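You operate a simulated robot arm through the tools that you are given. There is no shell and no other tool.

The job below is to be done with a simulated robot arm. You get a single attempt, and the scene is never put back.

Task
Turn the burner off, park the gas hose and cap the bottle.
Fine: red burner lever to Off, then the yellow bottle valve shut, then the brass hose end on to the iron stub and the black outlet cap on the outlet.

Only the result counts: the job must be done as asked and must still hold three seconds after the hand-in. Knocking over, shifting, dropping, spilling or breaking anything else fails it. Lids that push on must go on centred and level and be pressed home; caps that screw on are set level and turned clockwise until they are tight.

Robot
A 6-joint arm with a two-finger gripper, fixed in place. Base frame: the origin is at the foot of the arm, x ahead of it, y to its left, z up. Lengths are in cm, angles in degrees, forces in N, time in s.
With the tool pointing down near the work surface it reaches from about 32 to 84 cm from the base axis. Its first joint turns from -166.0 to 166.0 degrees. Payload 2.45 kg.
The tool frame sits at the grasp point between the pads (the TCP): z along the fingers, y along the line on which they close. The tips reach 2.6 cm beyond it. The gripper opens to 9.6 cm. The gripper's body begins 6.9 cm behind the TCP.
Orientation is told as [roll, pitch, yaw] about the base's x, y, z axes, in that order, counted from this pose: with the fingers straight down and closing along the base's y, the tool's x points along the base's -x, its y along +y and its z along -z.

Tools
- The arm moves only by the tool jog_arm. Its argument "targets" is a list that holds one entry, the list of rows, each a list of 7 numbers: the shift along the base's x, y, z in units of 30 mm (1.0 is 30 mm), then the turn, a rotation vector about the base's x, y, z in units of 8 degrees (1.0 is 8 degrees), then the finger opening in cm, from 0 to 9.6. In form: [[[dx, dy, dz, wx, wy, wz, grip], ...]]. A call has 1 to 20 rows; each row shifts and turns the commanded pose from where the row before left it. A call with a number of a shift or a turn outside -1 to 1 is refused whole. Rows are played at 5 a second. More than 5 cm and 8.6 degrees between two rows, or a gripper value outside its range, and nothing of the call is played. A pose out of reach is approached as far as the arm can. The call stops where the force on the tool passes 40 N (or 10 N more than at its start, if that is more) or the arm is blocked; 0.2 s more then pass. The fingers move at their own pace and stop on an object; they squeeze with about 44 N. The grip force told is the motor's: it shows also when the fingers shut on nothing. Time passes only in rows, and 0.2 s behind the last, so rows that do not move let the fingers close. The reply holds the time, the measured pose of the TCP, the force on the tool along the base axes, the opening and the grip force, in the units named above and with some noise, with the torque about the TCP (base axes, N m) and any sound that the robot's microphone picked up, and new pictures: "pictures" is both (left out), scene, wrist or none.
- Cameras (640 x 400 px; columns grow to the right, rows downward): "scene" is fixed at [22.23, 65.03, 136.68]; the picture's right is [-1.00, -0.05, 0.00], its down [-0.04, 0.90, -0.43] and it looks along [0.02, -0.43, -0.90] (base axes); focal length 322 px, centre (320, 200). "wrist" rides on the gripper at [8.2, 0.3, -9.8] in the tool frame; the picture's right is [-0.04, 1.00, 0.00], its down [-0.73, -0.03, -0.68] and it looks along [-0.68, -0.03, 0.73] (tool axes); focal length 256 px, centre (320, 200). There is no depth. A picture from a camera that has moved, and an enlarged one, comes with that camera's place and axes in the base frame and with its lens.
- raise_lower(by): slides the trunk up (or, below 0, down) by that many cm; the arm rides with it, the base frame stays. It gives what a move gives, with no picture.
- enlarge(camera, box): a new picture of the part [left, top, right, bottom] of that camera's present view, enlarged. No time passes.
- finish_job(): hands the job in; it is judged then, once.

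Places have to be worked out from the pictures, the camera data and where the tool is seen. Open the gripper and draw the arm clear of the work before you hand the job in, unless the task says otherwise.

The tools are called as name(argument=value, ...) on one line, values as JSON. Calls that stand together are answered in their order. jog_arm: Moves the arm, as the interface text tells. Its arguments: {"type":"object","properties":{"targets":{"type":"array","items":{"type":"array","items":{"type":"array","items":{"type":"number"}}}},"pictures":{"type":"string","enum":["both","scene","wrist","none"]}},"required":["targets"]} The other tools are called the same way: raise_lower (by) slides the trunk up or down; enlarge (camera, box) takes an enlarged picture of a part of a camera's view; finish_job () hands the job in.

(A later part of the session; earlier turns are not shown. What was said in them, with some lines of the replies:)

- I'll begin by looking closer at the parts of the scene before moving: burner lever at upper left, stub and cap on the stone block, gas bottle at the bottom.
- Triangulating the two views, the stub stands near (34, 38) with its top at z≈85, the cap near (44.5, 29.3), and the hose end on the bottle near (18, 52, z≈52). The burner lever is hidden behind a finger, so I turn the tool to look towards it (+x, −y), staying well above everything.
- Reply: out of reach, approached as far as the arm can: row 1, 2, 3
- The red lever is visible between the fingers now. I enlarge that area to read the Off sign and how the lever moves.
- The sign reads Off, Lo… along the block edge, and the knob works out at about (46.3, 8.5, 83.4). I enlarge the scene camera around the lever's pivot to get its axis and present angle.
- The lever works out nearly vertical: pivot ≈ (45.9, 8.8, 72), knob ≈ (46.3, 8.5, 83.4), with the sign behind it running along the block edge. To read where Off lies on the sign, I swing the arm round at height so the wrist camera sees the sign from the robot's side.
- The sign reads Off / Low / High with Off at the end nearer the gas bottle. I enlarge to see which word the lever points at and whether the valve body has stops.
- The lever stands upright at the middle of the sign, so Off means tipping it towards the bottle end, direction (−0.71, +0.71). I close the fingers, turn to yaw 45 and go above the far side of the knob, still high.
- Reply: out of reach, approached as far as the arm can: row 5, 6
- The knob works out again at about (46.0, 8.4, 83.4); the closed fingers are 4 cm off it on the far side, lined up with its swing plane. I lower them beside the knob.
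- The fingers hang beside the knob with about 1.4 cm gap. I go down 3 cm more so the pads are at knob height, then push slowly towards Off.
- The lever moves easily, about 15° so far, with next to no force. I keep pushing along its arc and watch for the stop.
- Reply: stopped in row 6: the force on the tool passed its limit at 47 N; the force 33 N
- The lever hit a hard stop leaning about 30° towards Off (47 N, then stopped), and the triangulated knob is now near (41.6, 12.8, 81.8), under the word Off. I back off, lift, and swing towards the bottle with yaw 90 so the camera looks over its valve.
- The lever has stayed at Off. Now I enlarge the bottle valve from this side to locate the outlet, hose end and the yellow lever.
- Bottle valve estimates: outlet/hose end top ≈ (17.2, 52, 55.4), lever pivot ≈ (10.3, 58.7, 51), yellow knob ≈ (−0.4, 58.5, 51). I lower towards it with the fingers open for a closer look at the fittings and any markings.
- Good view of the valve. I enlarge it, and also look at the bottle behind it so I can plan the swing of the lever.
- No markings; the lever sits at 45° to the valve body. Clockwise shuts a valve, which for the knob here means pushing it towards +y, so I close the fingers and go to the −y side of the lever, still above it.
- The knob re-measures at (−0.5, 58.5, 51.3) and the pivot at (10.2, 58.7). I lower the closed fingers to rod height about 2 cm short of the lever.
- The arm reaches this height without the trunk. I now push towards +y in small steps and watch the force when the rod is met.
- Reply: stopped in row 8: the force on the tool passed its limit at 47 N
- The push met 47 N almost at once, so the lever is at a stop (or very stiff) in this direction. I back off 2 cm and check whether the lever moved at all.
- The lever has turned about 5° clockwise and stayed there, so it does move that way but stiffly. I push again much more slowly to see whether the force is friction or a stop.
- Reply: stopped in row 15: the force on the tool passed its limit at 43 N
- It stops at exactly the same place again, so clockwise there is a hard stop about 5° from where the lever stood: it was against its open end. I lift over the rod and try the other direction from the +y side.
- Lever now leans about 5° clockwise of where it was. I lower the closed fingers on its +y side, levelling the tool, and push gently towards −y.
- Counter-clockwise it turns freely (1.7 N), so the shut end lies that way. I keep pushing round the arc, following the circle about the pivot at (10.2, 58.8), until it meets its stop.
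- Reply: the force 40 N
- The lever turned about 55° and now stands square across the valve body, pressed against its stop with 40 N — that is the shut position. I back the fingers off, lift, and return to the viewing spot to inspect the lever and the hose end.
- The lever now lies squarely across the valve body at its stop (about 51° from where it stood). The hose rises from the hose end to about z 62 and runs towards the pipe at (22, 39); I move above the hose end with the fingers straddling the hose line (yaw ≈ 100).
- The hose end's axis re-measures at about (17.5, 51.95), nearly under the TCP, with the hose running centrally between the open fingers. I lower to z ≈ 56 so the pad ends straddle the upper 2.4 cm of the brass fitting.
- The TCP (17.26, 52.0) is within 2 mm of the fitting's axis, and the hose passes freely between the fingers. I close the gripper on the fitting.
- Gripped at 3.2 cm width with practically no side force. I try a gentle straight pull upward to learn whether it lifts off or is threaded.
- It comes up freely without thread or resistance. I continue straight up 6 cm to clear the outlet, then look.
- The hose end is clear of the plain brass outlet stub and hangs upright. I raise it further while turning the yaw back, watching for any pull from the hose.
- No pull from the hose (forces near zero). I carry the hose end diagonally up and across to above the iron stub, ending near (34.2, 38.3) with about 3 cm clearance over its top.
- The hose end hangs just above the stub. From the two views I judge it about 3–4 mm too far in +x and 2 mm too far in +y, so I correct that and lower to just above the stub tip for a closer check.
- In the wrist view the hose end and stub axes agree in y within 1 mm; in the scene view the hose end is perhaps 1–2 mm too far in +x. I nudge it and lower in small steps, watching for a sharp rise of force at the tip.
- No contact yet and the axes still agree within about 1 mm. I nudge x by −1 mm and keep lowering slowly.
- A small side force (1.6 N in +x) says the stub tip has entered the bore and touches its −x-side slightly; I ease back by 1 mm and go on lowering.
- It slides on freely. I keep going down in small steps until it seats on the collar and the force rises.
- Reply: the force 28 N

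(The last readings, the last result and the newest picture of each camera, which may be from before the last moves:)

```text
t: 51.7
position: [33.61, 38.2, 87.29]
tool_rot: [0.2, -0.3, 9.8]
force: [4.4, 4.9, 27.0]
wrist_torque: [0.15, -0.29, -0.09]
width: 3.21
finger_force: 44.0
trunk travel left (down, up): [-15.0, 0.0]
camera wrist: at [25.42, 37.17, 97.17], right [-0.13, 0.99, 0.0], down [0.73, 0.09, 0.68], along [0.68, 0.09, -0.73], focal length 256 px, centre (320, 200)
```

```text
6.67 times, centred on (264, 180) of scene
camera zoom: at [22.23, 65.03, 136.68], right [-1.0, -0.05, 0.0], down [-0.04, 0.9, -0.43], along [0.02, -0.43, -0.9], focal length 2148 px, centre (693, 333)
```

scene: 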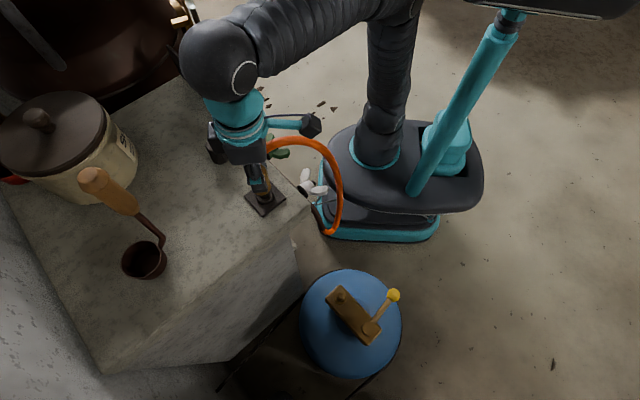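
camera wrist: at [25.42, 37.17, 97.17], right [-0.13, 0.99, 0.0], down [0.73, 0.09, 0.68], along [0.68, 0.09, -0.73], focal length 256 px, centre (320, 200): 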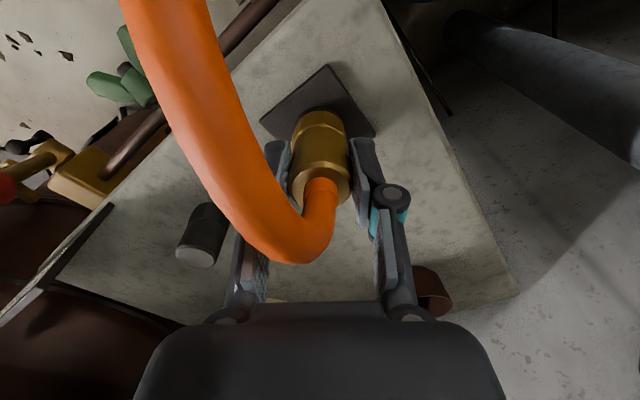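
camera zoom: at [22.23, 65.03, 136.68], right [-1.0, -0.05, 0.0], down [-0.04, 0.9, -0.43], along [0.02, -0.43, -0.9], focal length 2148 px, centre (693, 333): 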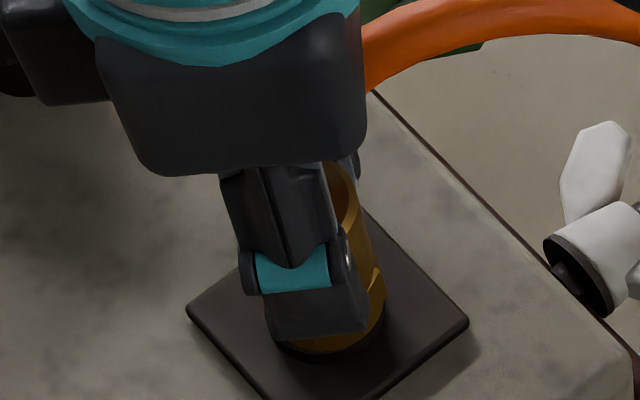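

Force rose to 27 N with the hose end sitting on the stub's collar, so it is home. I relax the push, open the fingers and lift straight up.

jog_arm(targets=[[[0, 0, 0.06, 0, 0, 0, 0], [0, 0, 0.02, 0, 0, 0, 4.5], [0, 0, 0, 0, 0, 0, 7], [0, 0, 0, 0, 0, 0, 8], [0, 0, 0.3, 0, 0, 0, 8], [0, 0, 0.6, 0, 0, 0, 8], [0, 0, 0.9, 0, 0, 0, 8], [0, 0, 0.9, 0, 0, 0, 8], [0, 0, 0.5, 0, 0, 0, 8]]])

enlarge(camera="wrist", box=[240, 60, 400, 160])

enlarge(camera="scene", box=[200, 130, 312, 200])

```text
t: 53.7
position: [33.72, 38.26, 96.86]
tool_rot: [-0.1, -0.1, 9.7]
force: [-0.3, -0.3, 0.8]
wrist_torque: [-0.03, 0.0, 0.0]
width: 8.01
finger_force: 0.1
trunk travel left (down, up): [-15.0, 0.0]
camera wrist: at [25.61, 37.25, 106.87], right [-0.13, 0.99, 0.0], down [0.73, 0.1, 0.68], along [0.67, 0.09, -0.73], focal length 256 px, centre (320, 200)
```

scene: 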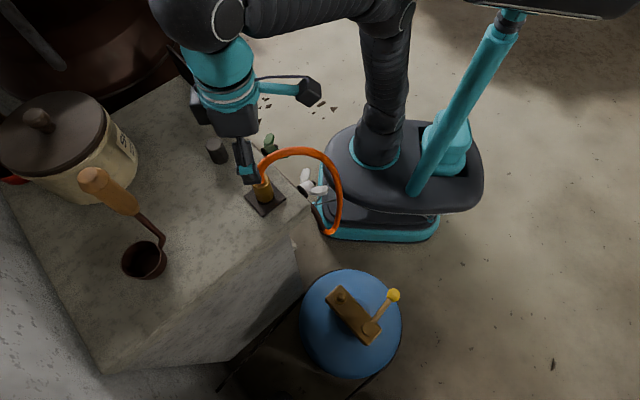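
wrist: 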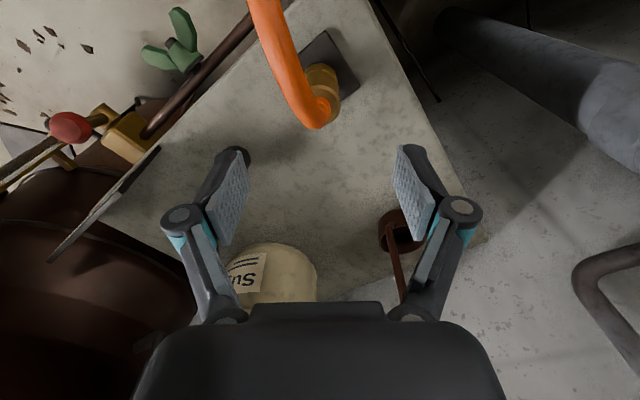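

```text
4.00 times, centred on (320, 110) of wrist
camera zoom: at [25.61, 37.25, 106.87], right [-0.13, 0.99, 0.0], down [0.73, 0.1, 0.68], along [0.67, 0.09, -0.73], focal length 1024 px, centre (320, 560)
```

zoom: 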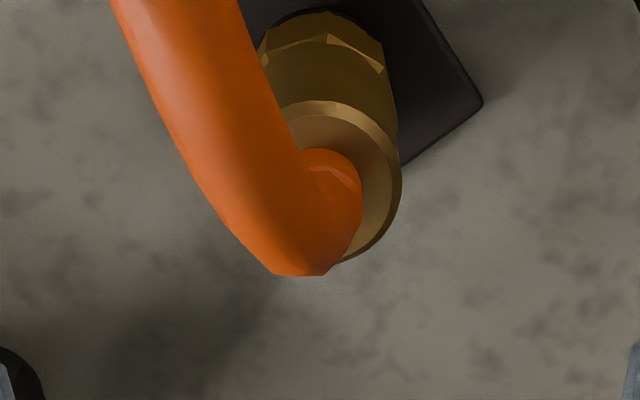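

```text
5.71 times, centred on (256, 165) of scene
camera zoom: at [22.23, 65.03, 136.68], right [-1.0, -0.05, 0.0], down [-0.04, 0.9, -0.43], along [0.02, -0.43, -0.9], focal length 1841 px, centre (686, 400)
```

zoom: 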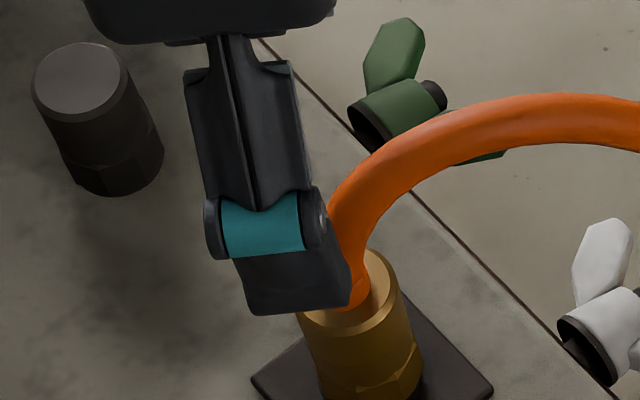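

The hose end stands upright and level on the stub. Now the cap: both views put it at about (44.35, 29.35) with its top at z ≈ 84.9, closed end up. I move over it, going +x first so the fingers leave the hose cleanly.

jog_arm(targets=[[[0.9, 0, 0.3, 0, 0, 0, 8], [1, 0, 0, 0, 0, 0, 9.6], [0.6, -0.9, 0, 0, 0, 0, 9.6], [0.5, -1, 0, 0, 0, 0, 9.6], [0.5, -1, 0, 0, 0, 0, 9.6]]])

enlarge(camera="wrist", box=[240, 50, 400, 150])

enlarge(camera="scene", box=[200, 130, 312, 200])

```text
t: 54.9
position: [43.99, 29.32, 97.76]
tool_rot: [0.0, 0.0, 9.7]
force: [0.3, -0.4, 0.8]
wrist_torque: [-0.03, 0.01, 0.01]
width: 9.58
finger_force: 0.0
trunk travel left (down, up): [-15.0, 0.0]
camera wrist: at [35.98, 28.47, 107.67], right [-0.13, 0.99, 0.0], down [0.73, 0.1, 0.68], along [0.67, 0.09, -0.73], focal length 256 px, centre (320, 200)
```

scene: 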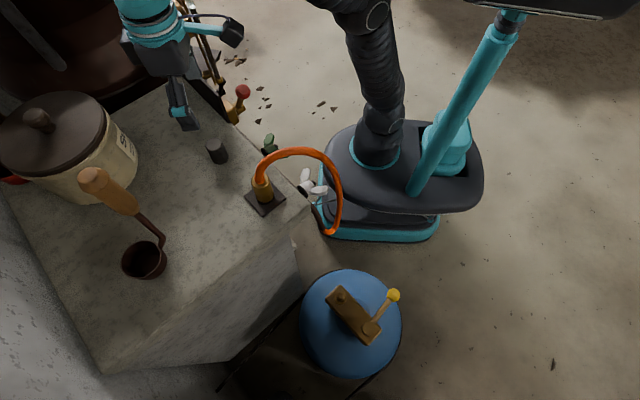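
wrist: 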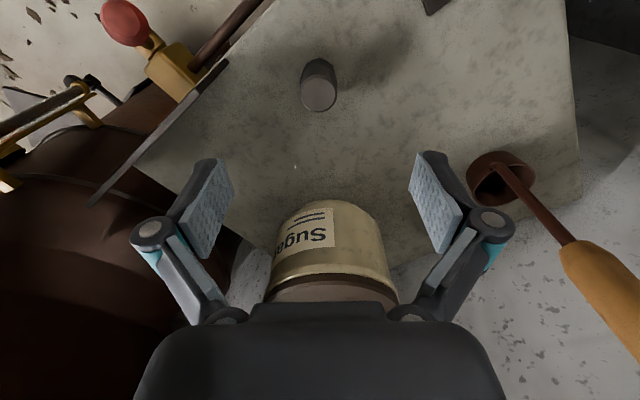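

```text
4.00 times, centred on (320, 100) of wrist
camera zoom: at [35.98, 28.47, 107.67], right [-0.13, 0.99, 0.0], down [0.73, 0.1, 0.68], along [0.67, 0.09, -0.73], focal length 1024 px, centre (320, 600)
```

zoom: 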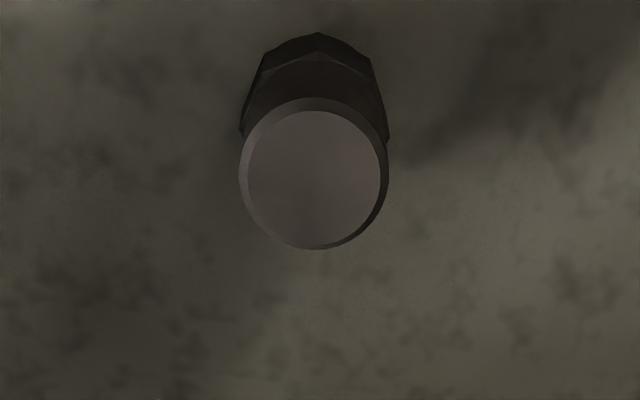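

```text
5.71 times, centred on (256, 165) of scene
camera zoom: at [22.23, 65.03, 136.68], right [-1.0, -0.05, 0.0], down [-0.04, 0.9, -0.43], along [0.02, -0.43, -0.9], focal length 1841 px, centre (686, 400)
```

zoom: 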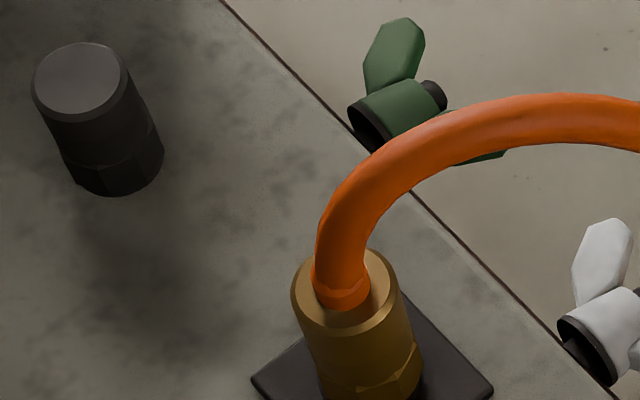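

The cap's top centre lies 2 mm in +x and 2 mm in −y from the TCP. I correct, narrow the opening to 6 cm to stay clear of the sign, and come down around the cap, then check.

jog_arm(targets=[[[0.067, -0.06, -0.5, 0, 0, 0, 6], [0, 0, -0.8, 0, 0, 0, 6], [0, 0, -0.9, 0, 0, 0, 6], [0, 0, -0.8, 0, 0, 0, 6], [0, 0, 0, 0, 0, 0, 6]]])

enlarge(camera="wrist", box=[220, 90, 420, 215])

enlarge(camera="scene", box=[160, 90, 272, 160])

```text
t: 56.1
position: [44.3, 29.3, 88.98]
tool_rot: [-0.1, -0.1, 9.9]
force: [0.7, 0.9, 0.2]
wrist_torque: [0.01, -0.03, -0.01]
width: 5.98
finger_force: 0.0
trunk travel left (down, up): [-15.0, 0.0]
camera wrist: at [36.19, 28.33, 98.73], right [-0.13, 0.99, 0.0], down [0.73, 0.1, 0.68], along [0.67, 0.09, -0.73], focal length 256 px, centre (320, 200)
```

scene: 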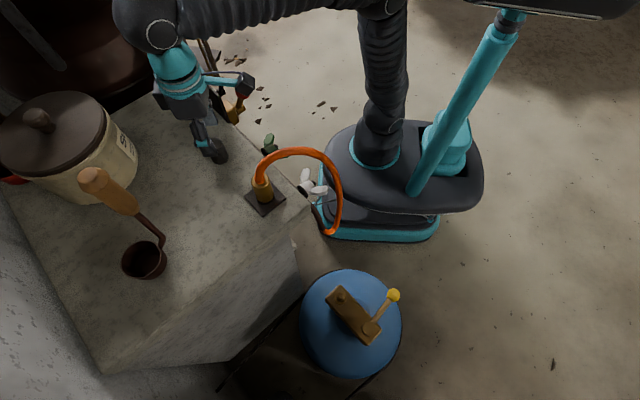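
wrist: 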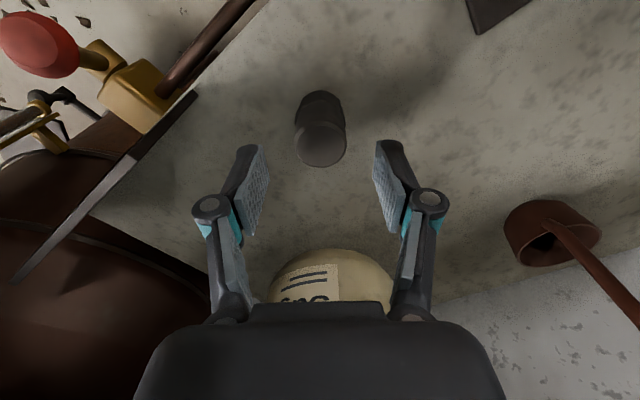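

```text
3.20 times, centred on (320, 152) of wrist
camera zoom: at [36.19, 28.33, 98.73], right [-0.13, 0.99, 0.0], down [0.73, 0.1, 0.68], along [0.67, 0.09, -0.73], focal length 819 px, centre (320, 352)
```

zoom: 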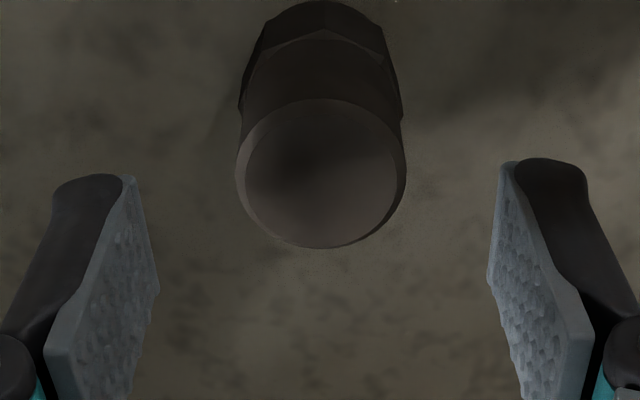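

```text
5.71 times, centred on (216, 125) of scene
camera zoom: at [22.23, 65.03, 136.68], right [-1.0, -0.05, 0.0], down [-0.04, 0.9, -0.43], along [0.02, -0.43, -0.9], focal length 1841 px, centre (914, 629)
```

zoom: 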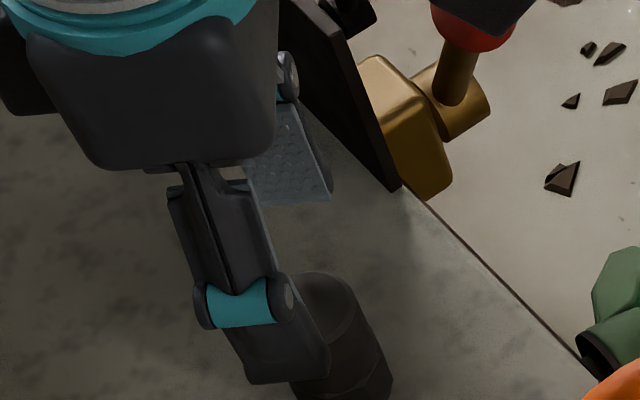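

The cap is centred between the pads to within half a millimetre. I go down the last 3.8 cm and close on its upper half.

jog_arm(targets=[[[0, 0, -0.6, 0, 0, 0, 6], [0, 0, -0.5, 0, 0, 0, 6], [0, 0, -0.16, 0, 0, 0, 6], [0, 0, 0, 0, 0, 0, 4], [0, 0, 0, 0, 0, 0, 0], [0, 0, 0, 0, 0, 0, 0], [0, 0, 0, 0, 0, 0, 0]]])

enlarge(camera="wrist", box=[220, 90, 420, 215])

```text
t: 57.7
position: [44.27, 29.13, 84.95]
tool_rot: [-0.1, -0.2, 9.8]
force: [-0.4, 0.0, 0.1]
wrist_torque: [0.01, -0.02, -0.01]
width: 2.92
finger_force: 44.4
trunk travel left (down, up): [-15.0, 0.0]
camera wrist: at [36.22, 28.28, 94.92], right [-0.13, 0.99, 0.0], down [0.73, 0.1, 0.68], along [0.67, 0.09, -0.73], focal length 256 px, centre (320, 200)
```

scene: 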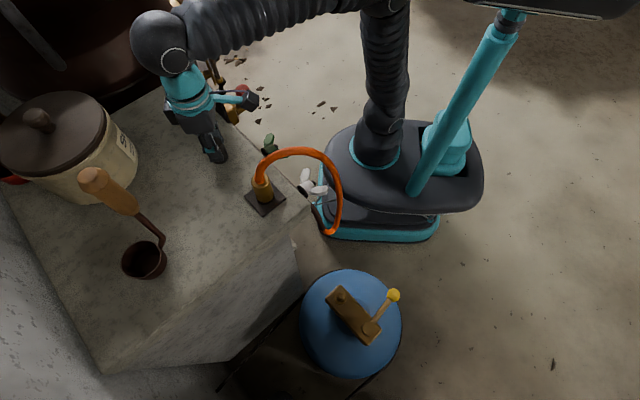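
wrist: 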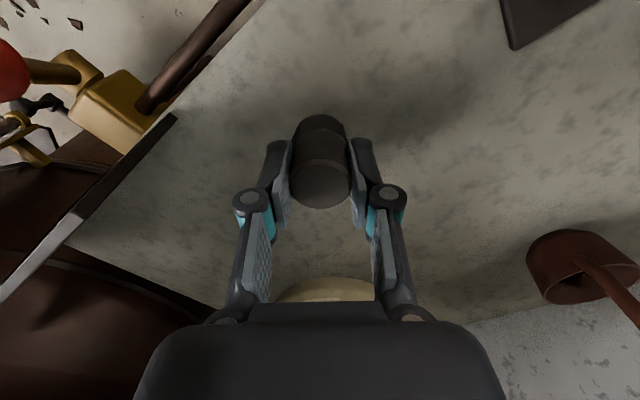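

```text
3.20 times, centred on (320, 152) of wrist
camera zoom: at [36.22, 28.28, 94.92], right [-0.13, 0.99, 0.0], down [0.73, 0.1, 0.68], along [0.67, 0.09, -0.73], focal length 819 px, centre (320, 352)
```

zoom: 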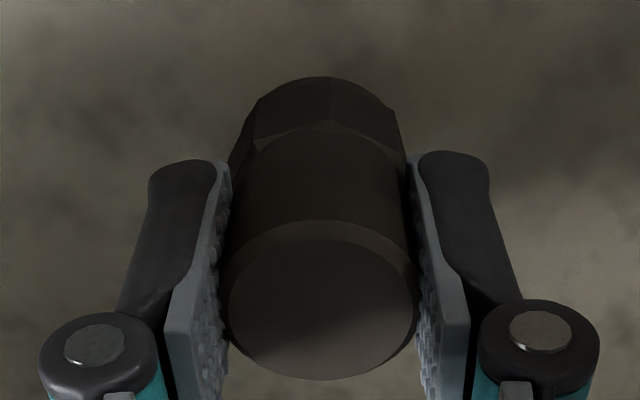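

The cap is held (2.9 cm, 44 N). I lift it straight up, then carry it round the outer side of the parked hose rather than through the hose's arc.

jog_arm(targets=[[[0, 0, 0.1, 0, 0, 0, 0], [0, 0, 0.3, 0, 0, 0, 0], [0, 0, 0.8, 0, 0, 0, 0], [0, 0, 0.9, 0, 0, 0, 0], [0, 0, 0.9, 0, 0, 0, 0], [0, 0.3, 0.5, 0, 0, 0, 0], [-0.1, 1, 0, 0, 0, 0.5, 0], [-0.2, 1, 0, 0, 0, 0.5, 0], [-0.3, 1, 0, 0, 0, 0.5, 0], [-0.3, 1, 0, 0, 0, 0.5, 0]]])

```text
t: 59.9
position: [41.4, 42.07, 95.12]
tool_rot: [0.1, -0.3, 25.7]
force: [1.2, -1.0, -1.0]
wrist_torque: [0.07, 0.01, 0.02]
width: 2.95
finger_force: 43.9
out of reach, approached as far as the arm can: row 10
trunk travel left (down, up): [-15.0, 0.0]
camera wrist: at [33.89, 38.9, 104.94], right [-0.4, 0.92, 0.0], down [0.67, 0.29, 0.68], along [0.63, 0.27, -0.73], focal length 256 px, centre (320, 200)
```

scene: 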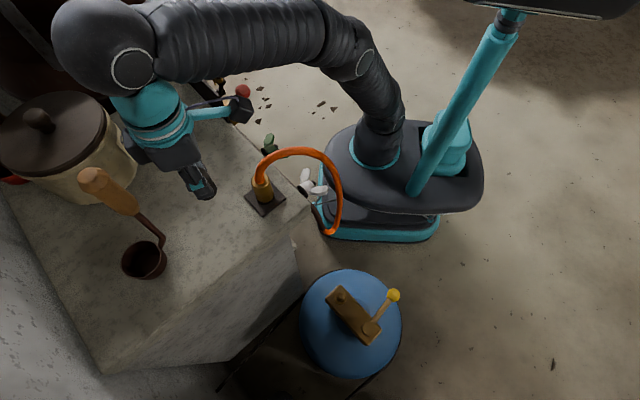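
wrist: 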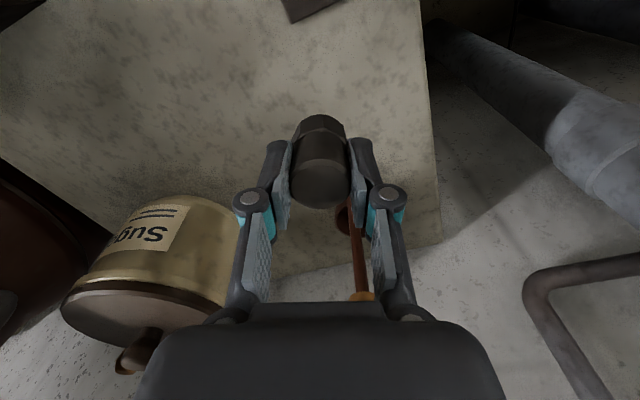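

The arm is at its upper reach there, so I descend slightly as I carry the cap outward past the block's edge and on towards the bottle.

jog_arm(targets=[[[-0.9, 0.85, -0.5, 0, 0, 0.4, 0], [-0.95, 0.95, -0.5, 0, 0, 0.4, 0], [-0.95, 0.95, -0.3, 0, 0, 0.4, 0], [-0.95, 0.9, -0.3, 0, 0, 0.4, 0], [-0.85, -0.05, -0.5, 0, 0, 0.4, 0], [-0.85, -0.1, -0.7, 0, 0, 0.4, 0], [-0.85, -0.1, -0.9, 0, 0, 0.4, 0], [-0.85, -0.1, -0.9, 0, 0, 0.4, 0], [-0.8, 0, -0.9, 0, 0, 0.4, 0]]])

```text
t: 61.9
position: [17.55, 51.97, 78.33]
tool_rot: [0.1, -0.1, 54.6]
force: [-0.4, 0.0, -0.3]
wrist_torque: [0.0, 0.02, 0.01]
width: 2.96
finger_force: 43.5
trunk travel left (down, up): [-15.0, 0.0]
camera wrist: at [12.59, 45.55, 88.4], right [-0.79, 0.61, 0.0], down [0.45, 0.58, 0.68], along [0.42, 0.54, -0.73], focal length 256 px, centre (320, 200)
```

scene: 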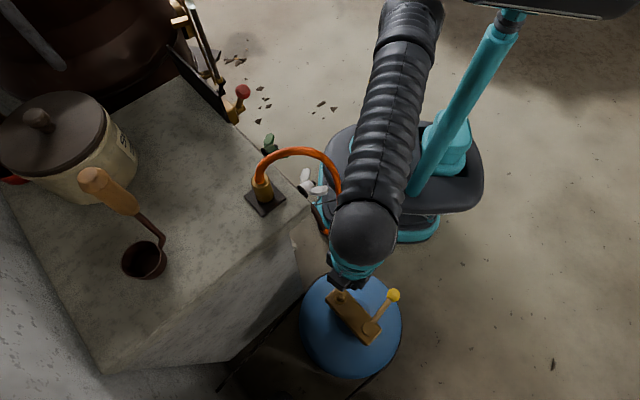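
wrist: 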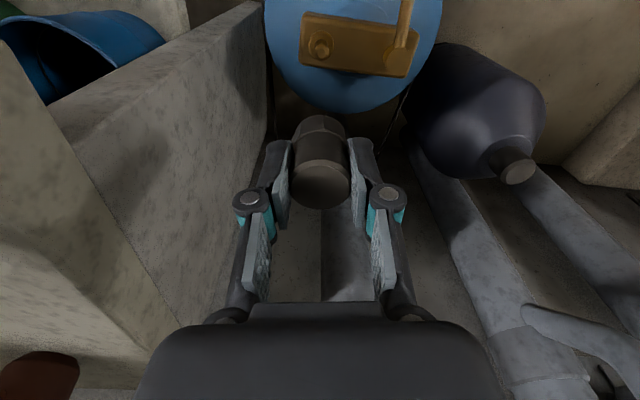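

The cap is over the bottle with the outlet stub visible just ahead of it in line. I lower to about 4 cm above the outlet tip and measure again.

jog_arm(targets=[[[0, 0, -0.9, 0, 0, 0, 0], [0, 0, -0.9, 0, 0, 0, 0], [0, 0, -0.9, 0, 0, 0, 0], [0, 0, -0.9, 0, 0, 0, 0], [0, 0, -0.9, 0, 0, 0, 0], [0, 0, -0.9, 0, 0, 0, 0], [0, 0, 0, 0, 0, 0, 0]]])

enlarge(camera="wrist", box=[240, 70, 400, 170])

enlarge(camera="scene", box=[296, 255, 392, 315])

```text
t: 63.5
position: [17.49, 51.89, 62.1]
tool_rot: [0.0, -0.2, 54.5]
force: [0.5, 0.4, -0.8]
wrist_torque: [0.02, 0.01, -0.01]
width: 2.94
finger_force: 43.7
trunk travel left (down, up): [-15.0, 0.0]
camera wrist: at [12.51, 45.48, 72.05], right [-0.79, 0.61, 0.0], down [0.45, 0.58, 0.68], along [0.42, 0.54, -0.73], focal length 256 px, centre (320, 200)
```

scene: 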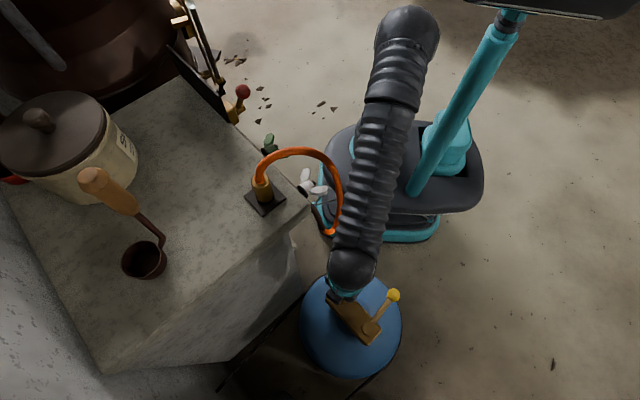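
wrist: 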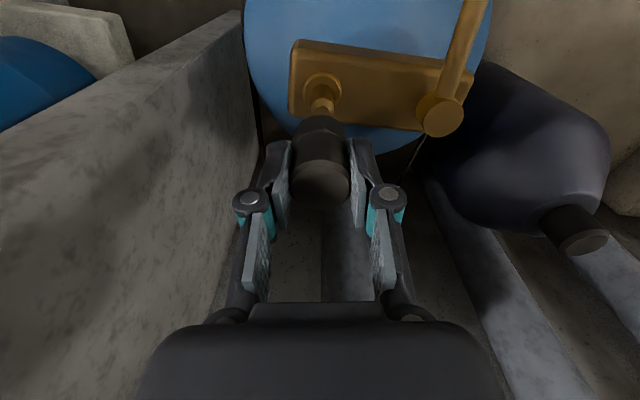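

```text
4.00 times, centred on (320, 120) of wrist
camera zoom: at [12.51, 45.48, 72.05], right [-0.79, 0.61, 0.0], down [0.45, 0.58, 0.68], along [0.42, 0.54, -0.73], focal length 1024 px, centre (320, 520)
```

zoom: 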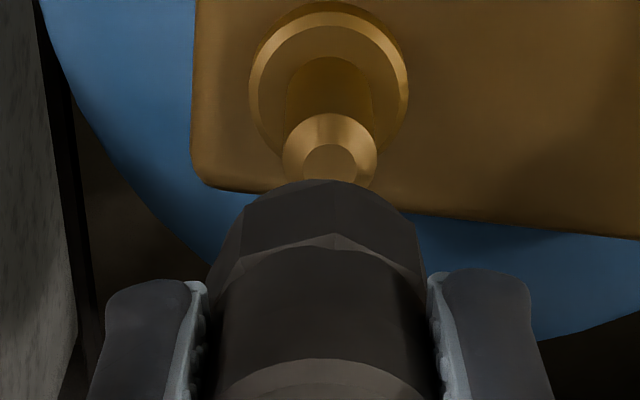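

```text
6.67 times, centred on (344, 285) of scene
camera zoom: at [22.23, 65.03, 136.68], right [-1.0, -0.05, 0.0], down [-0.04, 0.9, -0.43], along [0.02, -0.43, -0.9], focal length 2148 px, centre (160, -367)
```

zoom: 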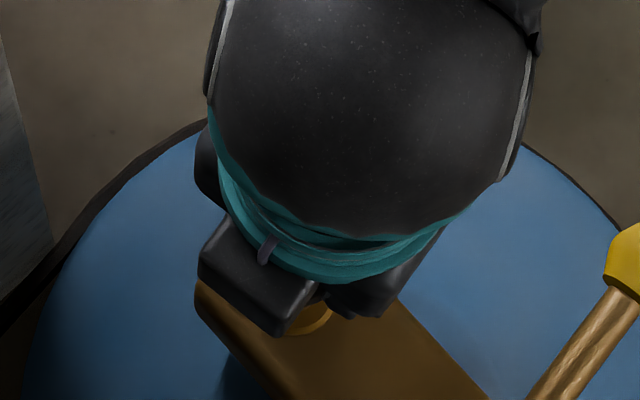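

The outlet tip lies about 1 mm to the tool's +y side of the cap axis. I shift by (−1, +0.3) mm and lower to just above the tip for a last look.

jog_arm(targets=[[[-0.035, 0.01, -0.3, 0, 0, 0, 0], [0, 0, -0.4, 0, 0, 0, 0], [0, 0, -0.35, 0, 0, 0, 0], [0, 0, 0, 0, 0, 0, 0]]])

enlarge(camera="wrist", box=[240, 70, 400, 170])

enlarge(camera="scene", box=[296, 255, 392, 315])

```text
t: 64.5
position: [17.44, 51.87, 59.05]
tool_rot: [-0.1, 0.0, 54.7]
force: [-0.7, -0.3, 0.2]
wrist_torque: [0.01, -0.05, 0.0]
width: 2.95
finger_force: 44.4
trunk travel left (down, up): [-15.0, 0.0]
camera wrist: at [12.4, 45.44, 68.97], right [-0.79, 0.61, 0.0], down [0.45, 0.58, 0.68], along [0.42, 0.54, -0.73], focal length 256 px, centre (320, 200)
```

scene: 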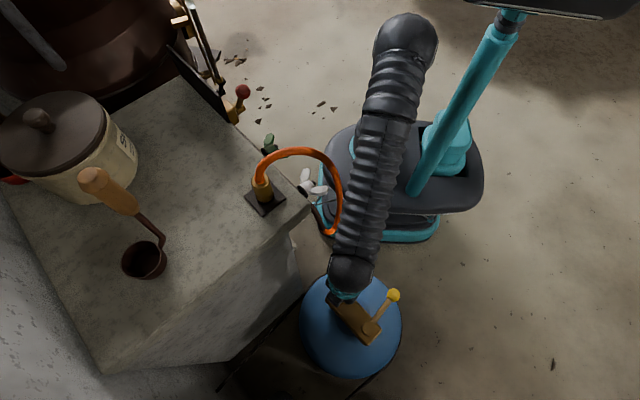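
wrist: 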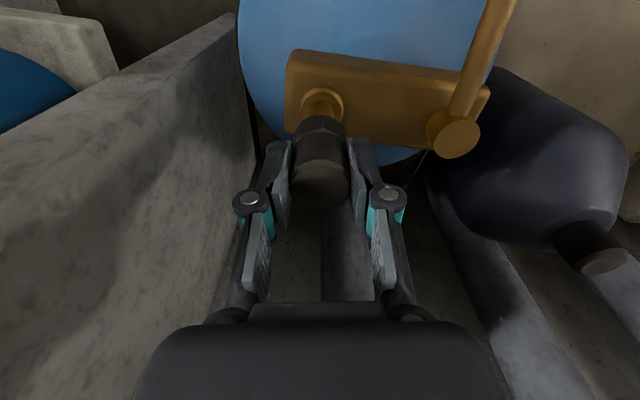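

```text
4.00 times, centred on (320, 120) of wrist
camera zoom: at [12.4, 45.44, 68.97], right [-0.79, 0.61, 0.0], down [0.45, 0.58, 0.68], along [0.42, 0.54, -0.73], focal length 1024 px, centre (320, 520)
```

zoom: 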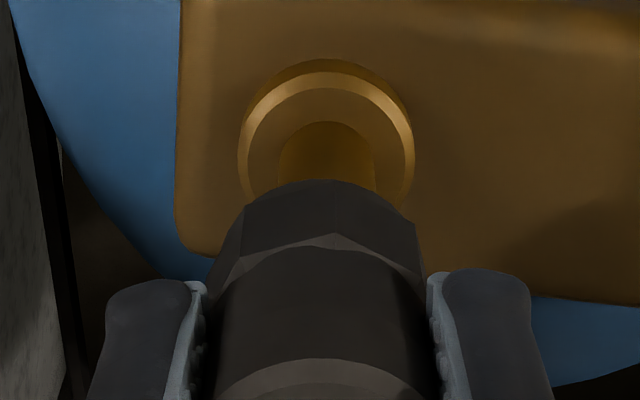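

```text
6.67 times, centred on (344, 285) of scene
camera zoom: at [22.23, 65.03, 136.68], right [-1.0, -0.05, 0.0], down [-0.04, 0.9, -0.43], along [0.02, -0.43, -0.9], focal length 2148 px, centre (160, -367)
```

zoom: 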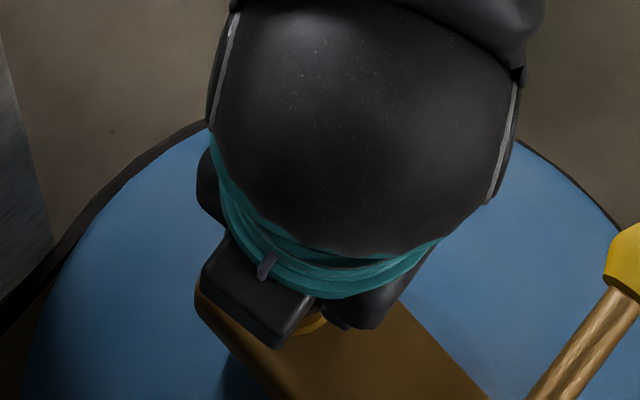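

The collar and stub now line up with the cap within half a millimetre. I lower in small steps past the tip, watching the forces.

jog_arm(targets=[[[-0.015, 0.005, -0.1, 0, 0, 0, 0], [0, 0, -0.1, 0, 0, 0, 0], [0, 0, -0.1, 0, 0, 0, 0], [0, 0, -0.06, 0, 0, 0, 0], [0, 0, -0.06, 0, 0, 0, 0], [0, 0, -0.06, 0, 0, 0, 0], [0, 0, -0.06, 0, 0, 0, 0], [0, 0, 0, 0, 0, 0, 0]]], pictures="wrist")

enlarge(camera="wrist", box=[240, 70, 400, 170])

```text
t: 66.3
position: [17.23, 52.02, 57.42]
tool_rot: [0.0, -0.1, 54.6]
force: [0.0, 0.2, 0.2]
wrist_torque: [0.01, 0.03, 0.01]
width: 2.96
finger_force: 44.2
trunk travel left (down, up): [-15.0, 0.0]
camera wrist: at [12.34, 45.56, 67.31], right [-0.79, 0.61, 0.0], down [0.45, 0.58, 0.68], along [0.42, 0.54, -0.73], focal length 256 px, centre (320, 200)
```

wrist: 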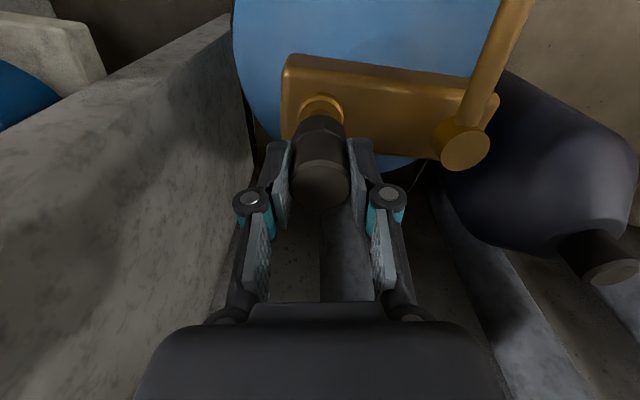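

```text
4.00 times, centred on (320, 120) of wrist
camera zoom: at [12.34, 45.56, 67.31], right [-0.79, 0.61, 0.0], down [0.45, 0.58, 0.68], along [0.42, 0.54, -0.73], focal length 1024 px, centre (320, 520)
```

zoom: 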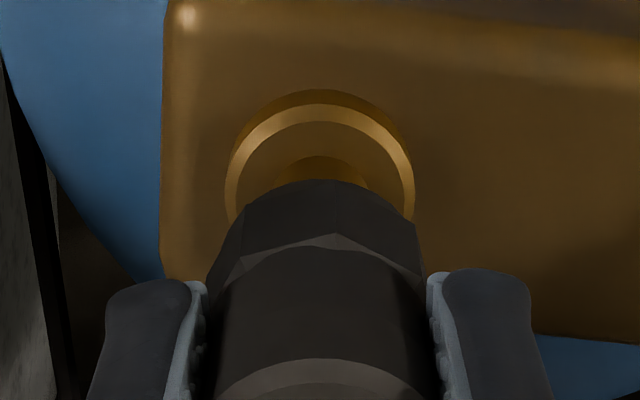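

Still no contact force and the collar sits centred about the cap. I continue down slowly.

jog_arm(targets=[[[0, 0, -0.05, 0, 0, 0, 0], [0, 0, -0.05, 0, 0, 0, 0], [0, 0, -0.05, 0, 0, 0, 0], [0, 0, -0.05, 0, 0, 0, 0], [0, 0, -0.05, 0, 0, 0, 0], [0, 0, -0.05, 0, 0, 0, 0], [0, 0, -0.05, 0, 0, 0, 0], [0, 0, 0, 0, 0, 0, 0]]], pictures="wrist")

enlarge(camera="wrist", box=[240, 70, 400, 170])

```text
t: 68.1
position: [17.32, 51.99, 56.37]
tool_rot: [0.0, 0.0, 54.5]
force: [-0.6, -0.3, -0.8]
wrist_torque: [0.02, -0.01, 0.0]
width: 2.97
finger_force: 44.3
trunk travel left (down, up): [-15.0, 0.0]
camera wrist: at [12.35, 45.52, 66.24], right [-0.79, 0.61, 0.0], down [0.45, 0.58, 0.68], along [0.42, 0.54, -0.73], focal length 256 px, centre (320, 200)
```

wrist: 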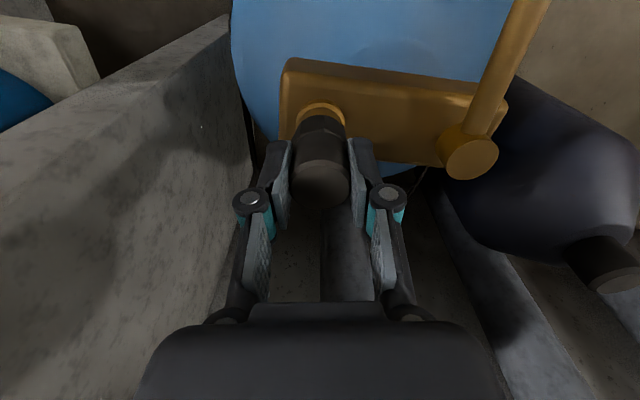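

```text
4.00 times, centred on (320, 120) of wrist
camera zoom: at [12.35, 45.52, 66.24], right [-0.79, 0.61, 0.0], down [0.45, 0.58, 0.68], along [0.42, 0.54, -0.73], focal length 1024 px, centre (320, 520)
```

zoom: 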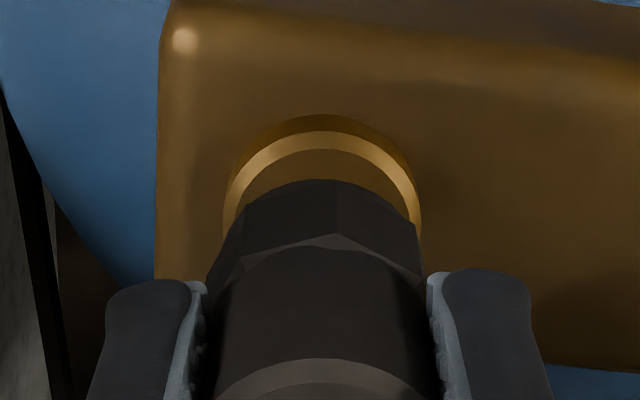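

The stub has gone into the cap without resistance. I continue down until the cap seats on the collar.

jog_arm(targets=[[[0, 0, -0.06, 0, 0, 0, 0], [0, 0, -0.06, 0, 0, 0, 0], [0, 0, -0.06, 0, 0, 0, 0], [0, 0, -0.06, 0, 0, 0, 0], [0, 0, -0.05, 0, 0, 0, 0], [0, 0, -0.05, 0, 0, 0, 0], [0, 0, -0.05, 0, 0, 0, 0], [0, 0, -0.05, 0, 0, 0, 0], [0, 0, -0.04, 0, 0, 0, 0], [0, 0, -0.04, 0, 0, 0, 0], [0, 0, -0.04, 0, 0, 0, 0], [0, 0, -0.04, 0, 0, 0, 0]]], pictures="wrist")

enlarge(camera="wrist", box=[240, 70, 400, 170])

```text
t: 70.7
position: [17.3, 51.83, 54.85]
tool_rot: [0.1, -0.4, 54.6]
force: [3.2, -0.5, 28.3]
wrist_torque: [0.1, -0.1, 0.09]
width: 2.96
finger_force: 43.8
trunk travel left (down, up): [-15.0, 0.0]
camera wrist: at [12.42, 45.46, 64.62], right [-0.79, 0.61, 0.0], down [0.45, 0.58, 0.68], along [0.42, 0.54, -0.73], focal length 256 px, centre (320, 200)
```

wrist: 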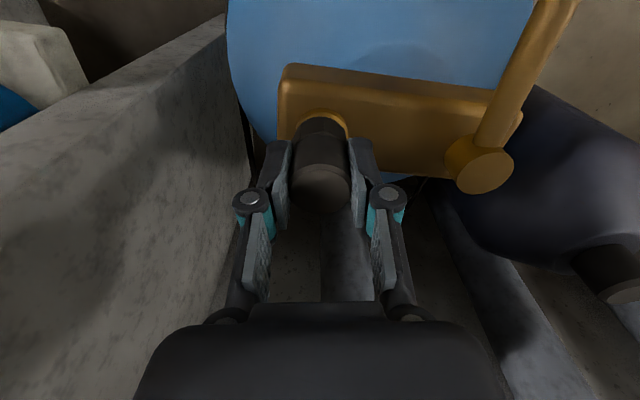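

```text
4.00 times, centred on (320, 120) of wrist
camera zoom: at [12.42, 45.46, 64.62], right [-0.79, 0.61, 0.0], down [0.45, 0.58, 0.68], along [0.42, 0.54, -0.73], focal length 1024 px, centre (320, 520)
```

zoom: 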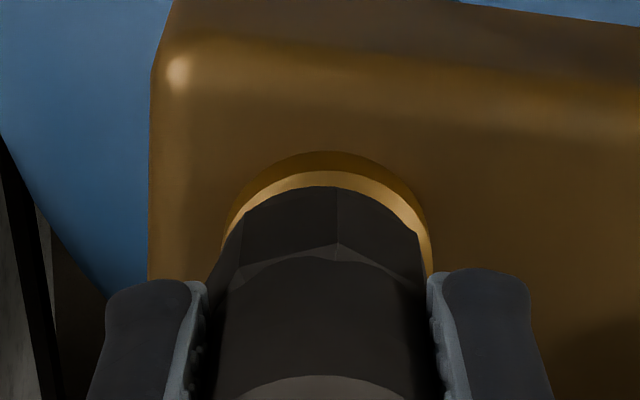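

The cap seated at TCP z 54.85 with 28 N, matching where the collar should stop it. I press a touch more to be sure, then relax, open and lift straight off.

jog_arm(targets=[[[0, 0, -0.03, 0, 0, 0, 0], [0, 0, 0, 0, 0, 0, 0]]], pictures="none")

jog_arm(targets=[[[0, 0, 0.06, 0, 0, 0, 0], [0, 0, 0.05, 0, 0, 0, 0], [0, 0, 0, 0, 0, 0, 4.5], [0, 0, 0, 0, 0, 0, 6], [0, 0, 0, 0, 0, 0, 6], [0, 0, 0.3, 0, 0, 0, 6], [0, 0, 0.6, 0, 0, 0, 6], [0, 0, 0.9, 0, 0, 0, 6], [0, 0, 0.9, 0, 0, 0, 6], [0, 0, 0.9, 0, 0, 0, 6], [0, 0, 0.9, 0, 0, 0, 6]]])

enlarge(camera="wrist", box=[240, 20, 400, 120])

enlarge(camera="scene", box=[312, 270, 424, 340])

```text
t: 71.3
position: [17.35, 51.81, 54.61]
tool_rot: [0.0, -0.2, 54.5]
force: [8.7, 5.0, 27.2]
wrist_torque: [0.22, -0.25, 0.04]
width: 2.95
finger_force: 43.6
trunk travel left (down, up): [-15.0, 0.0]
```

```text
t: 73.7
position: [17.34, 51.86, 68.45]
tool_rot: [0.0, 0.0, 54.6]
force: [-0.1, -0.4, -0.4]
wrist_torque: [-0.01, 0.0, 0.0]
width: 6.0
finger_force: 0.1
trunk travel left (down, up): [-15.0, 0.0]
camera wrist: at [12.39, 45.47, 78.36], right [-0.79, 0.61, 0.0], down [0.45, 0.58, 0.68], along [0.42, 0.54, -0.73], focal length 256 px, centre (320, 200)
```

scene: 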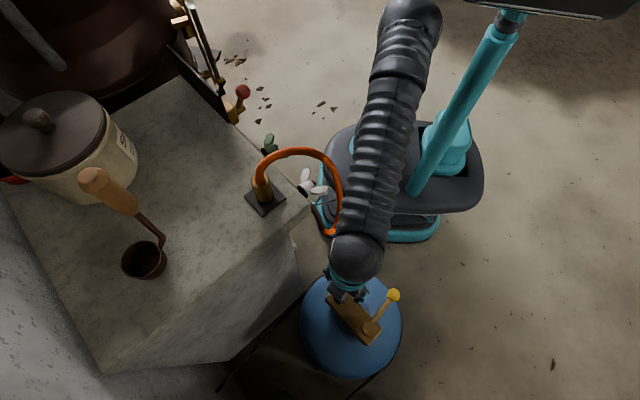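
wrist: 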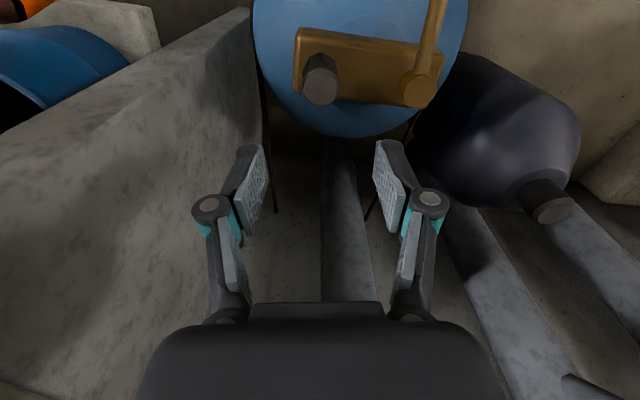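

```text
4.00 times, centred on (320, 70) of wrist
camera zoom: at [12.39, 45.47, 78.36], right [-0.79, 0.61, 0.0], down [0.45, 0.58, 0.68], along [0.42, 0.54, -0.73], focal length 1024 px, centre (320, 720)
```

zoom: 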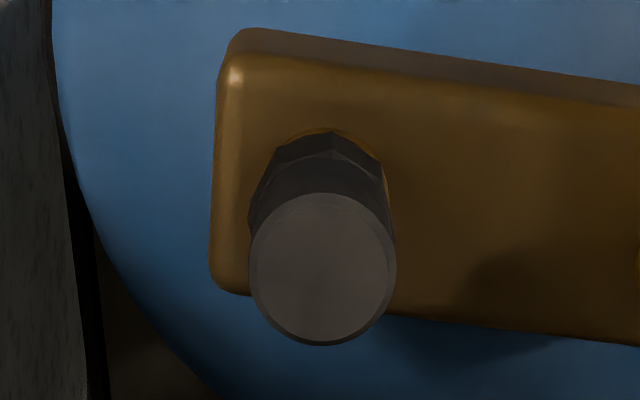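

```text
5.71 times, centred on (368, 305) of scene
camera zoom: at [22.23, 65.03, 136.68], right [-1.0, -0.05, 0.0], down [-0.04, 0.9, -0.43], along [0.02, -0.43, -0.9], focal length 1841 px, centre (46, -400)
```

zoom: 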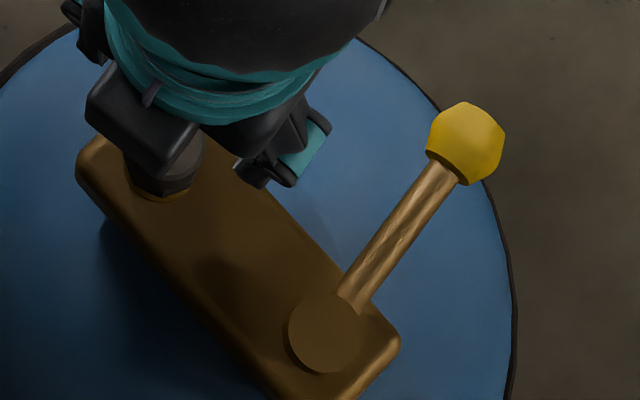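

The cap sits level and centred on the outlet, and the valve lever is still across the body at its stop. I raise the arm and draw it aside, then check every part once more.

jog_arm(targets=[[[0, 0, 0.9, 0, 0, 0, 6], [0, 0, 0.9, 0, 0, 0, 6], [0, 0, 0.9, 0, 0, 0, 7], [-0.6, 0, 0.9, 0, 0, 0, 8], [-0.9, -0.2, 0.9, 0, 0, 0, 9], [-0.9, -0.2, 0.9, 0, 0, 0, 9], [-0.9, -0.2, 0.5, 0, 0, 0, 9], [-0.9, -0.2, 0.3, 0, 0, 0, 9]]])

enlarge(camera="scene", box=[180, 40, 292, 110])

enlarge(camera="scene", box=[216, 140, 344, 220])

enlarge(camera="scene", box=[312, 270, 424, 340])

```text
t: 75.7
position: [6.06, 50.38, 84.98]
tool_rot: [-1.6, 2.0, 53.2]
force: [-0.3, 0.0, 1.1]
wrist_torque: [0.01, -0.04, -0.01]
width: 9.01
finger_force: 0.1
trunk travel left (down, up): [-15.0, 0.0]
stopped in row 8: the arm was blocked; the commanded pose is now the measured one
camera wrist: at [0.97, 44.47, 95.16], right [-0.78, 0.63, -0.03], down [0.46, 0.6, 0.65], along [0.43, 0.49, -0.76], focal length 256 px, centre (320, 200)
```

scene: 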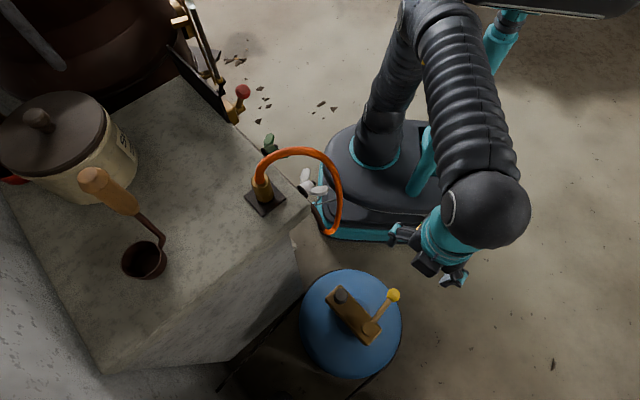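
wrist: 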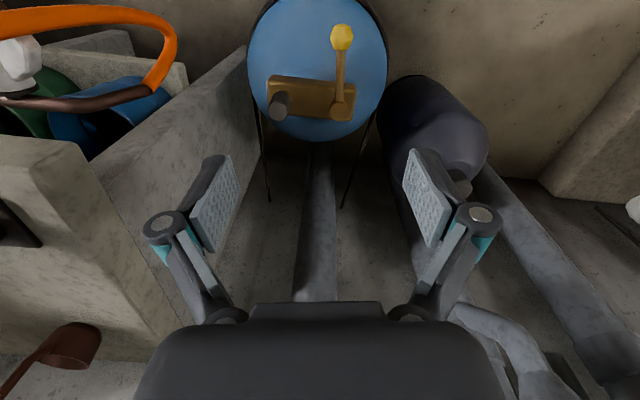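

```text
5.71 times, centred on (236, 75) of scene
camera zoom: at [22.23, 65.03, 136.68], right [-1.0, -0.05, 0.0], down [-0.04, 0.9, -0.43], along [0.02, -0.43, -0.9], focal length 1841 px, centre (800, 914)
```

zoom: 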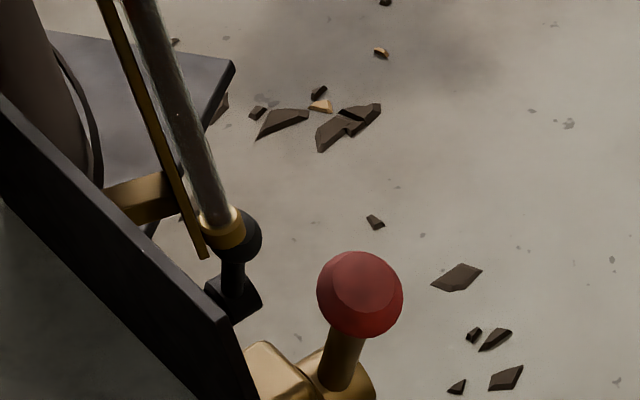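

```text
5.00 times, centred on (280, 180) of scene
camera zoom: at [22.23, 65.03, 136.68], right [-1.0, -0.05, 0.0], down [-0.04, 0.9, -0.43], along [0.02, -0.43, -0.9], focal length 1611 px, centre (520, 300)
```

zoom: 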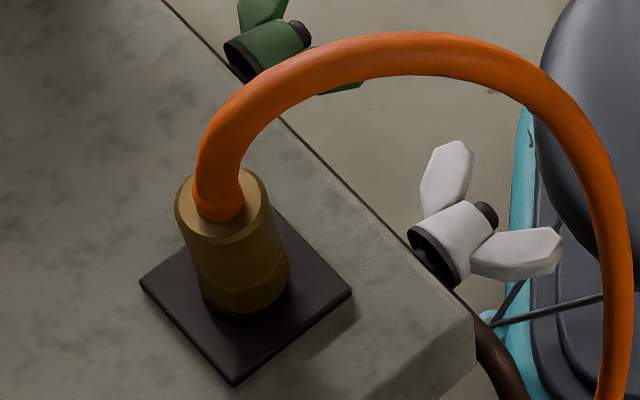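

```text
5.71 times, centred on (368, 305) of scene
camera zoom: at [22.23, 65.03, 136.68], right [-1.0, -0.05, 0.0], down [-0.04, 0.9, -0.43], along [0.02, -0.43, -0.9], focal length 1841 px, centre (46, -400)
```

zoom: 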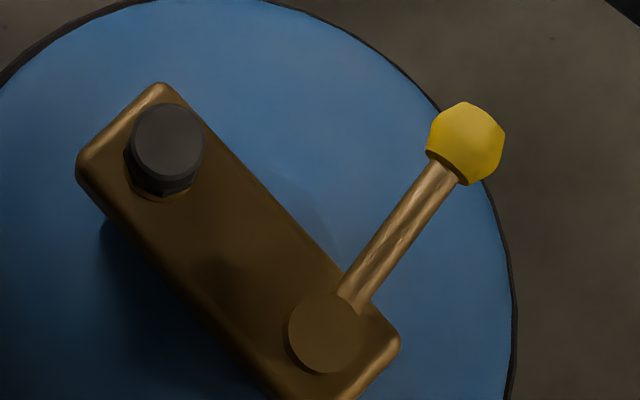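

Everything looks right: red lever at the Off stop, yellow lever across the body at its stop, hose end upright on the stub, cap level on the outlet. The arm met a joint limit in the last row while withdrawing, so I ease it back a little and confirm it hangs free.

jog_arm(targets=[[[0.5, 0, 0.1, 0, 0, 0, 9], [0.5, 0, 0.1, 0, 0, 0, 9], [0.2, 0, 0.2, 0, 0, 0, 9], [0, 0, 0, 0, 0, 0, 9], [0, 0, 0, 0, 0, 0, 9]]])

```text
t: 76.9
position: [9.82, 50.28, 86.15]
tool_rot: [-1.4, 2.1, 53.0]
force: [-0.1, -0.2, 0.7]
wrist_torque: [0.01, 0.0, 0.04]
width: 9.04
finger_force: 0.2
trunk travel left (down, up): [-15.0, 0.0]
camera wrist: at [4.64, 44.45, 96.33], right [-0.78, 0.63, -0.03], down [0.46, 0.6, 0.65], along [0.43, 0.49, -0.76], focal length 256 px, centre (320, 200)
```

scene: 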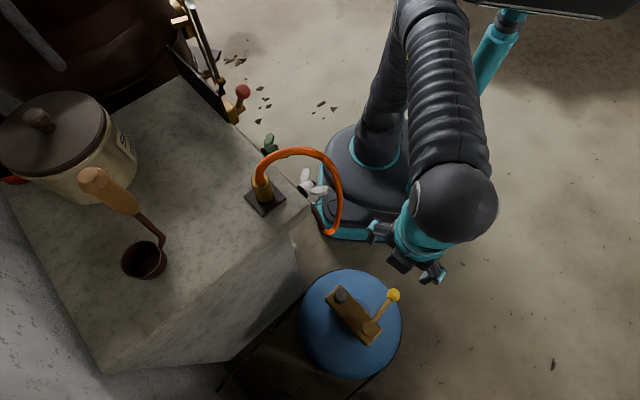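
wrist: 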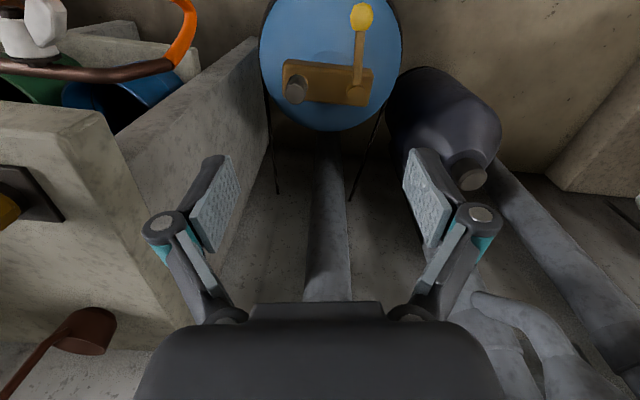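

The arm hangs free above the bottle with the gripper open, and all four items hold their places. I hand the job in.

finish_job()

```text
The job is handed in.
```

The job is done and handed in. I don't have the verdict yet.

- **Burner:** the red lever is against its stop at Off, leaning about 30° under the word "Off".
- **Bottle valve:** the yellow lever is turned against its stop, square across the valve body. There were no markings. Clockwise it stopped after about 5°, so I took the counter-clockwise end, about 51° from where it started, as shut. Of the four steps, this is the one I inferred rather than read.
- **Hose end:** it lifted off the outlet freely. It now stands upright on the iron stub, pressed down on its collar with 27 N.
- **Outlet cap:** it sits level and centred on the outlet, pressed down on the collar with about 28 N. It slid on without a thread, so I did not turn it.

I saw nothing else knocked, shifted or spilled. On the way out the arm was blocked once, probably at a joint limit or against the robot's own column. I eased it back, and it now hangs clear above the bottle with the gripper open.
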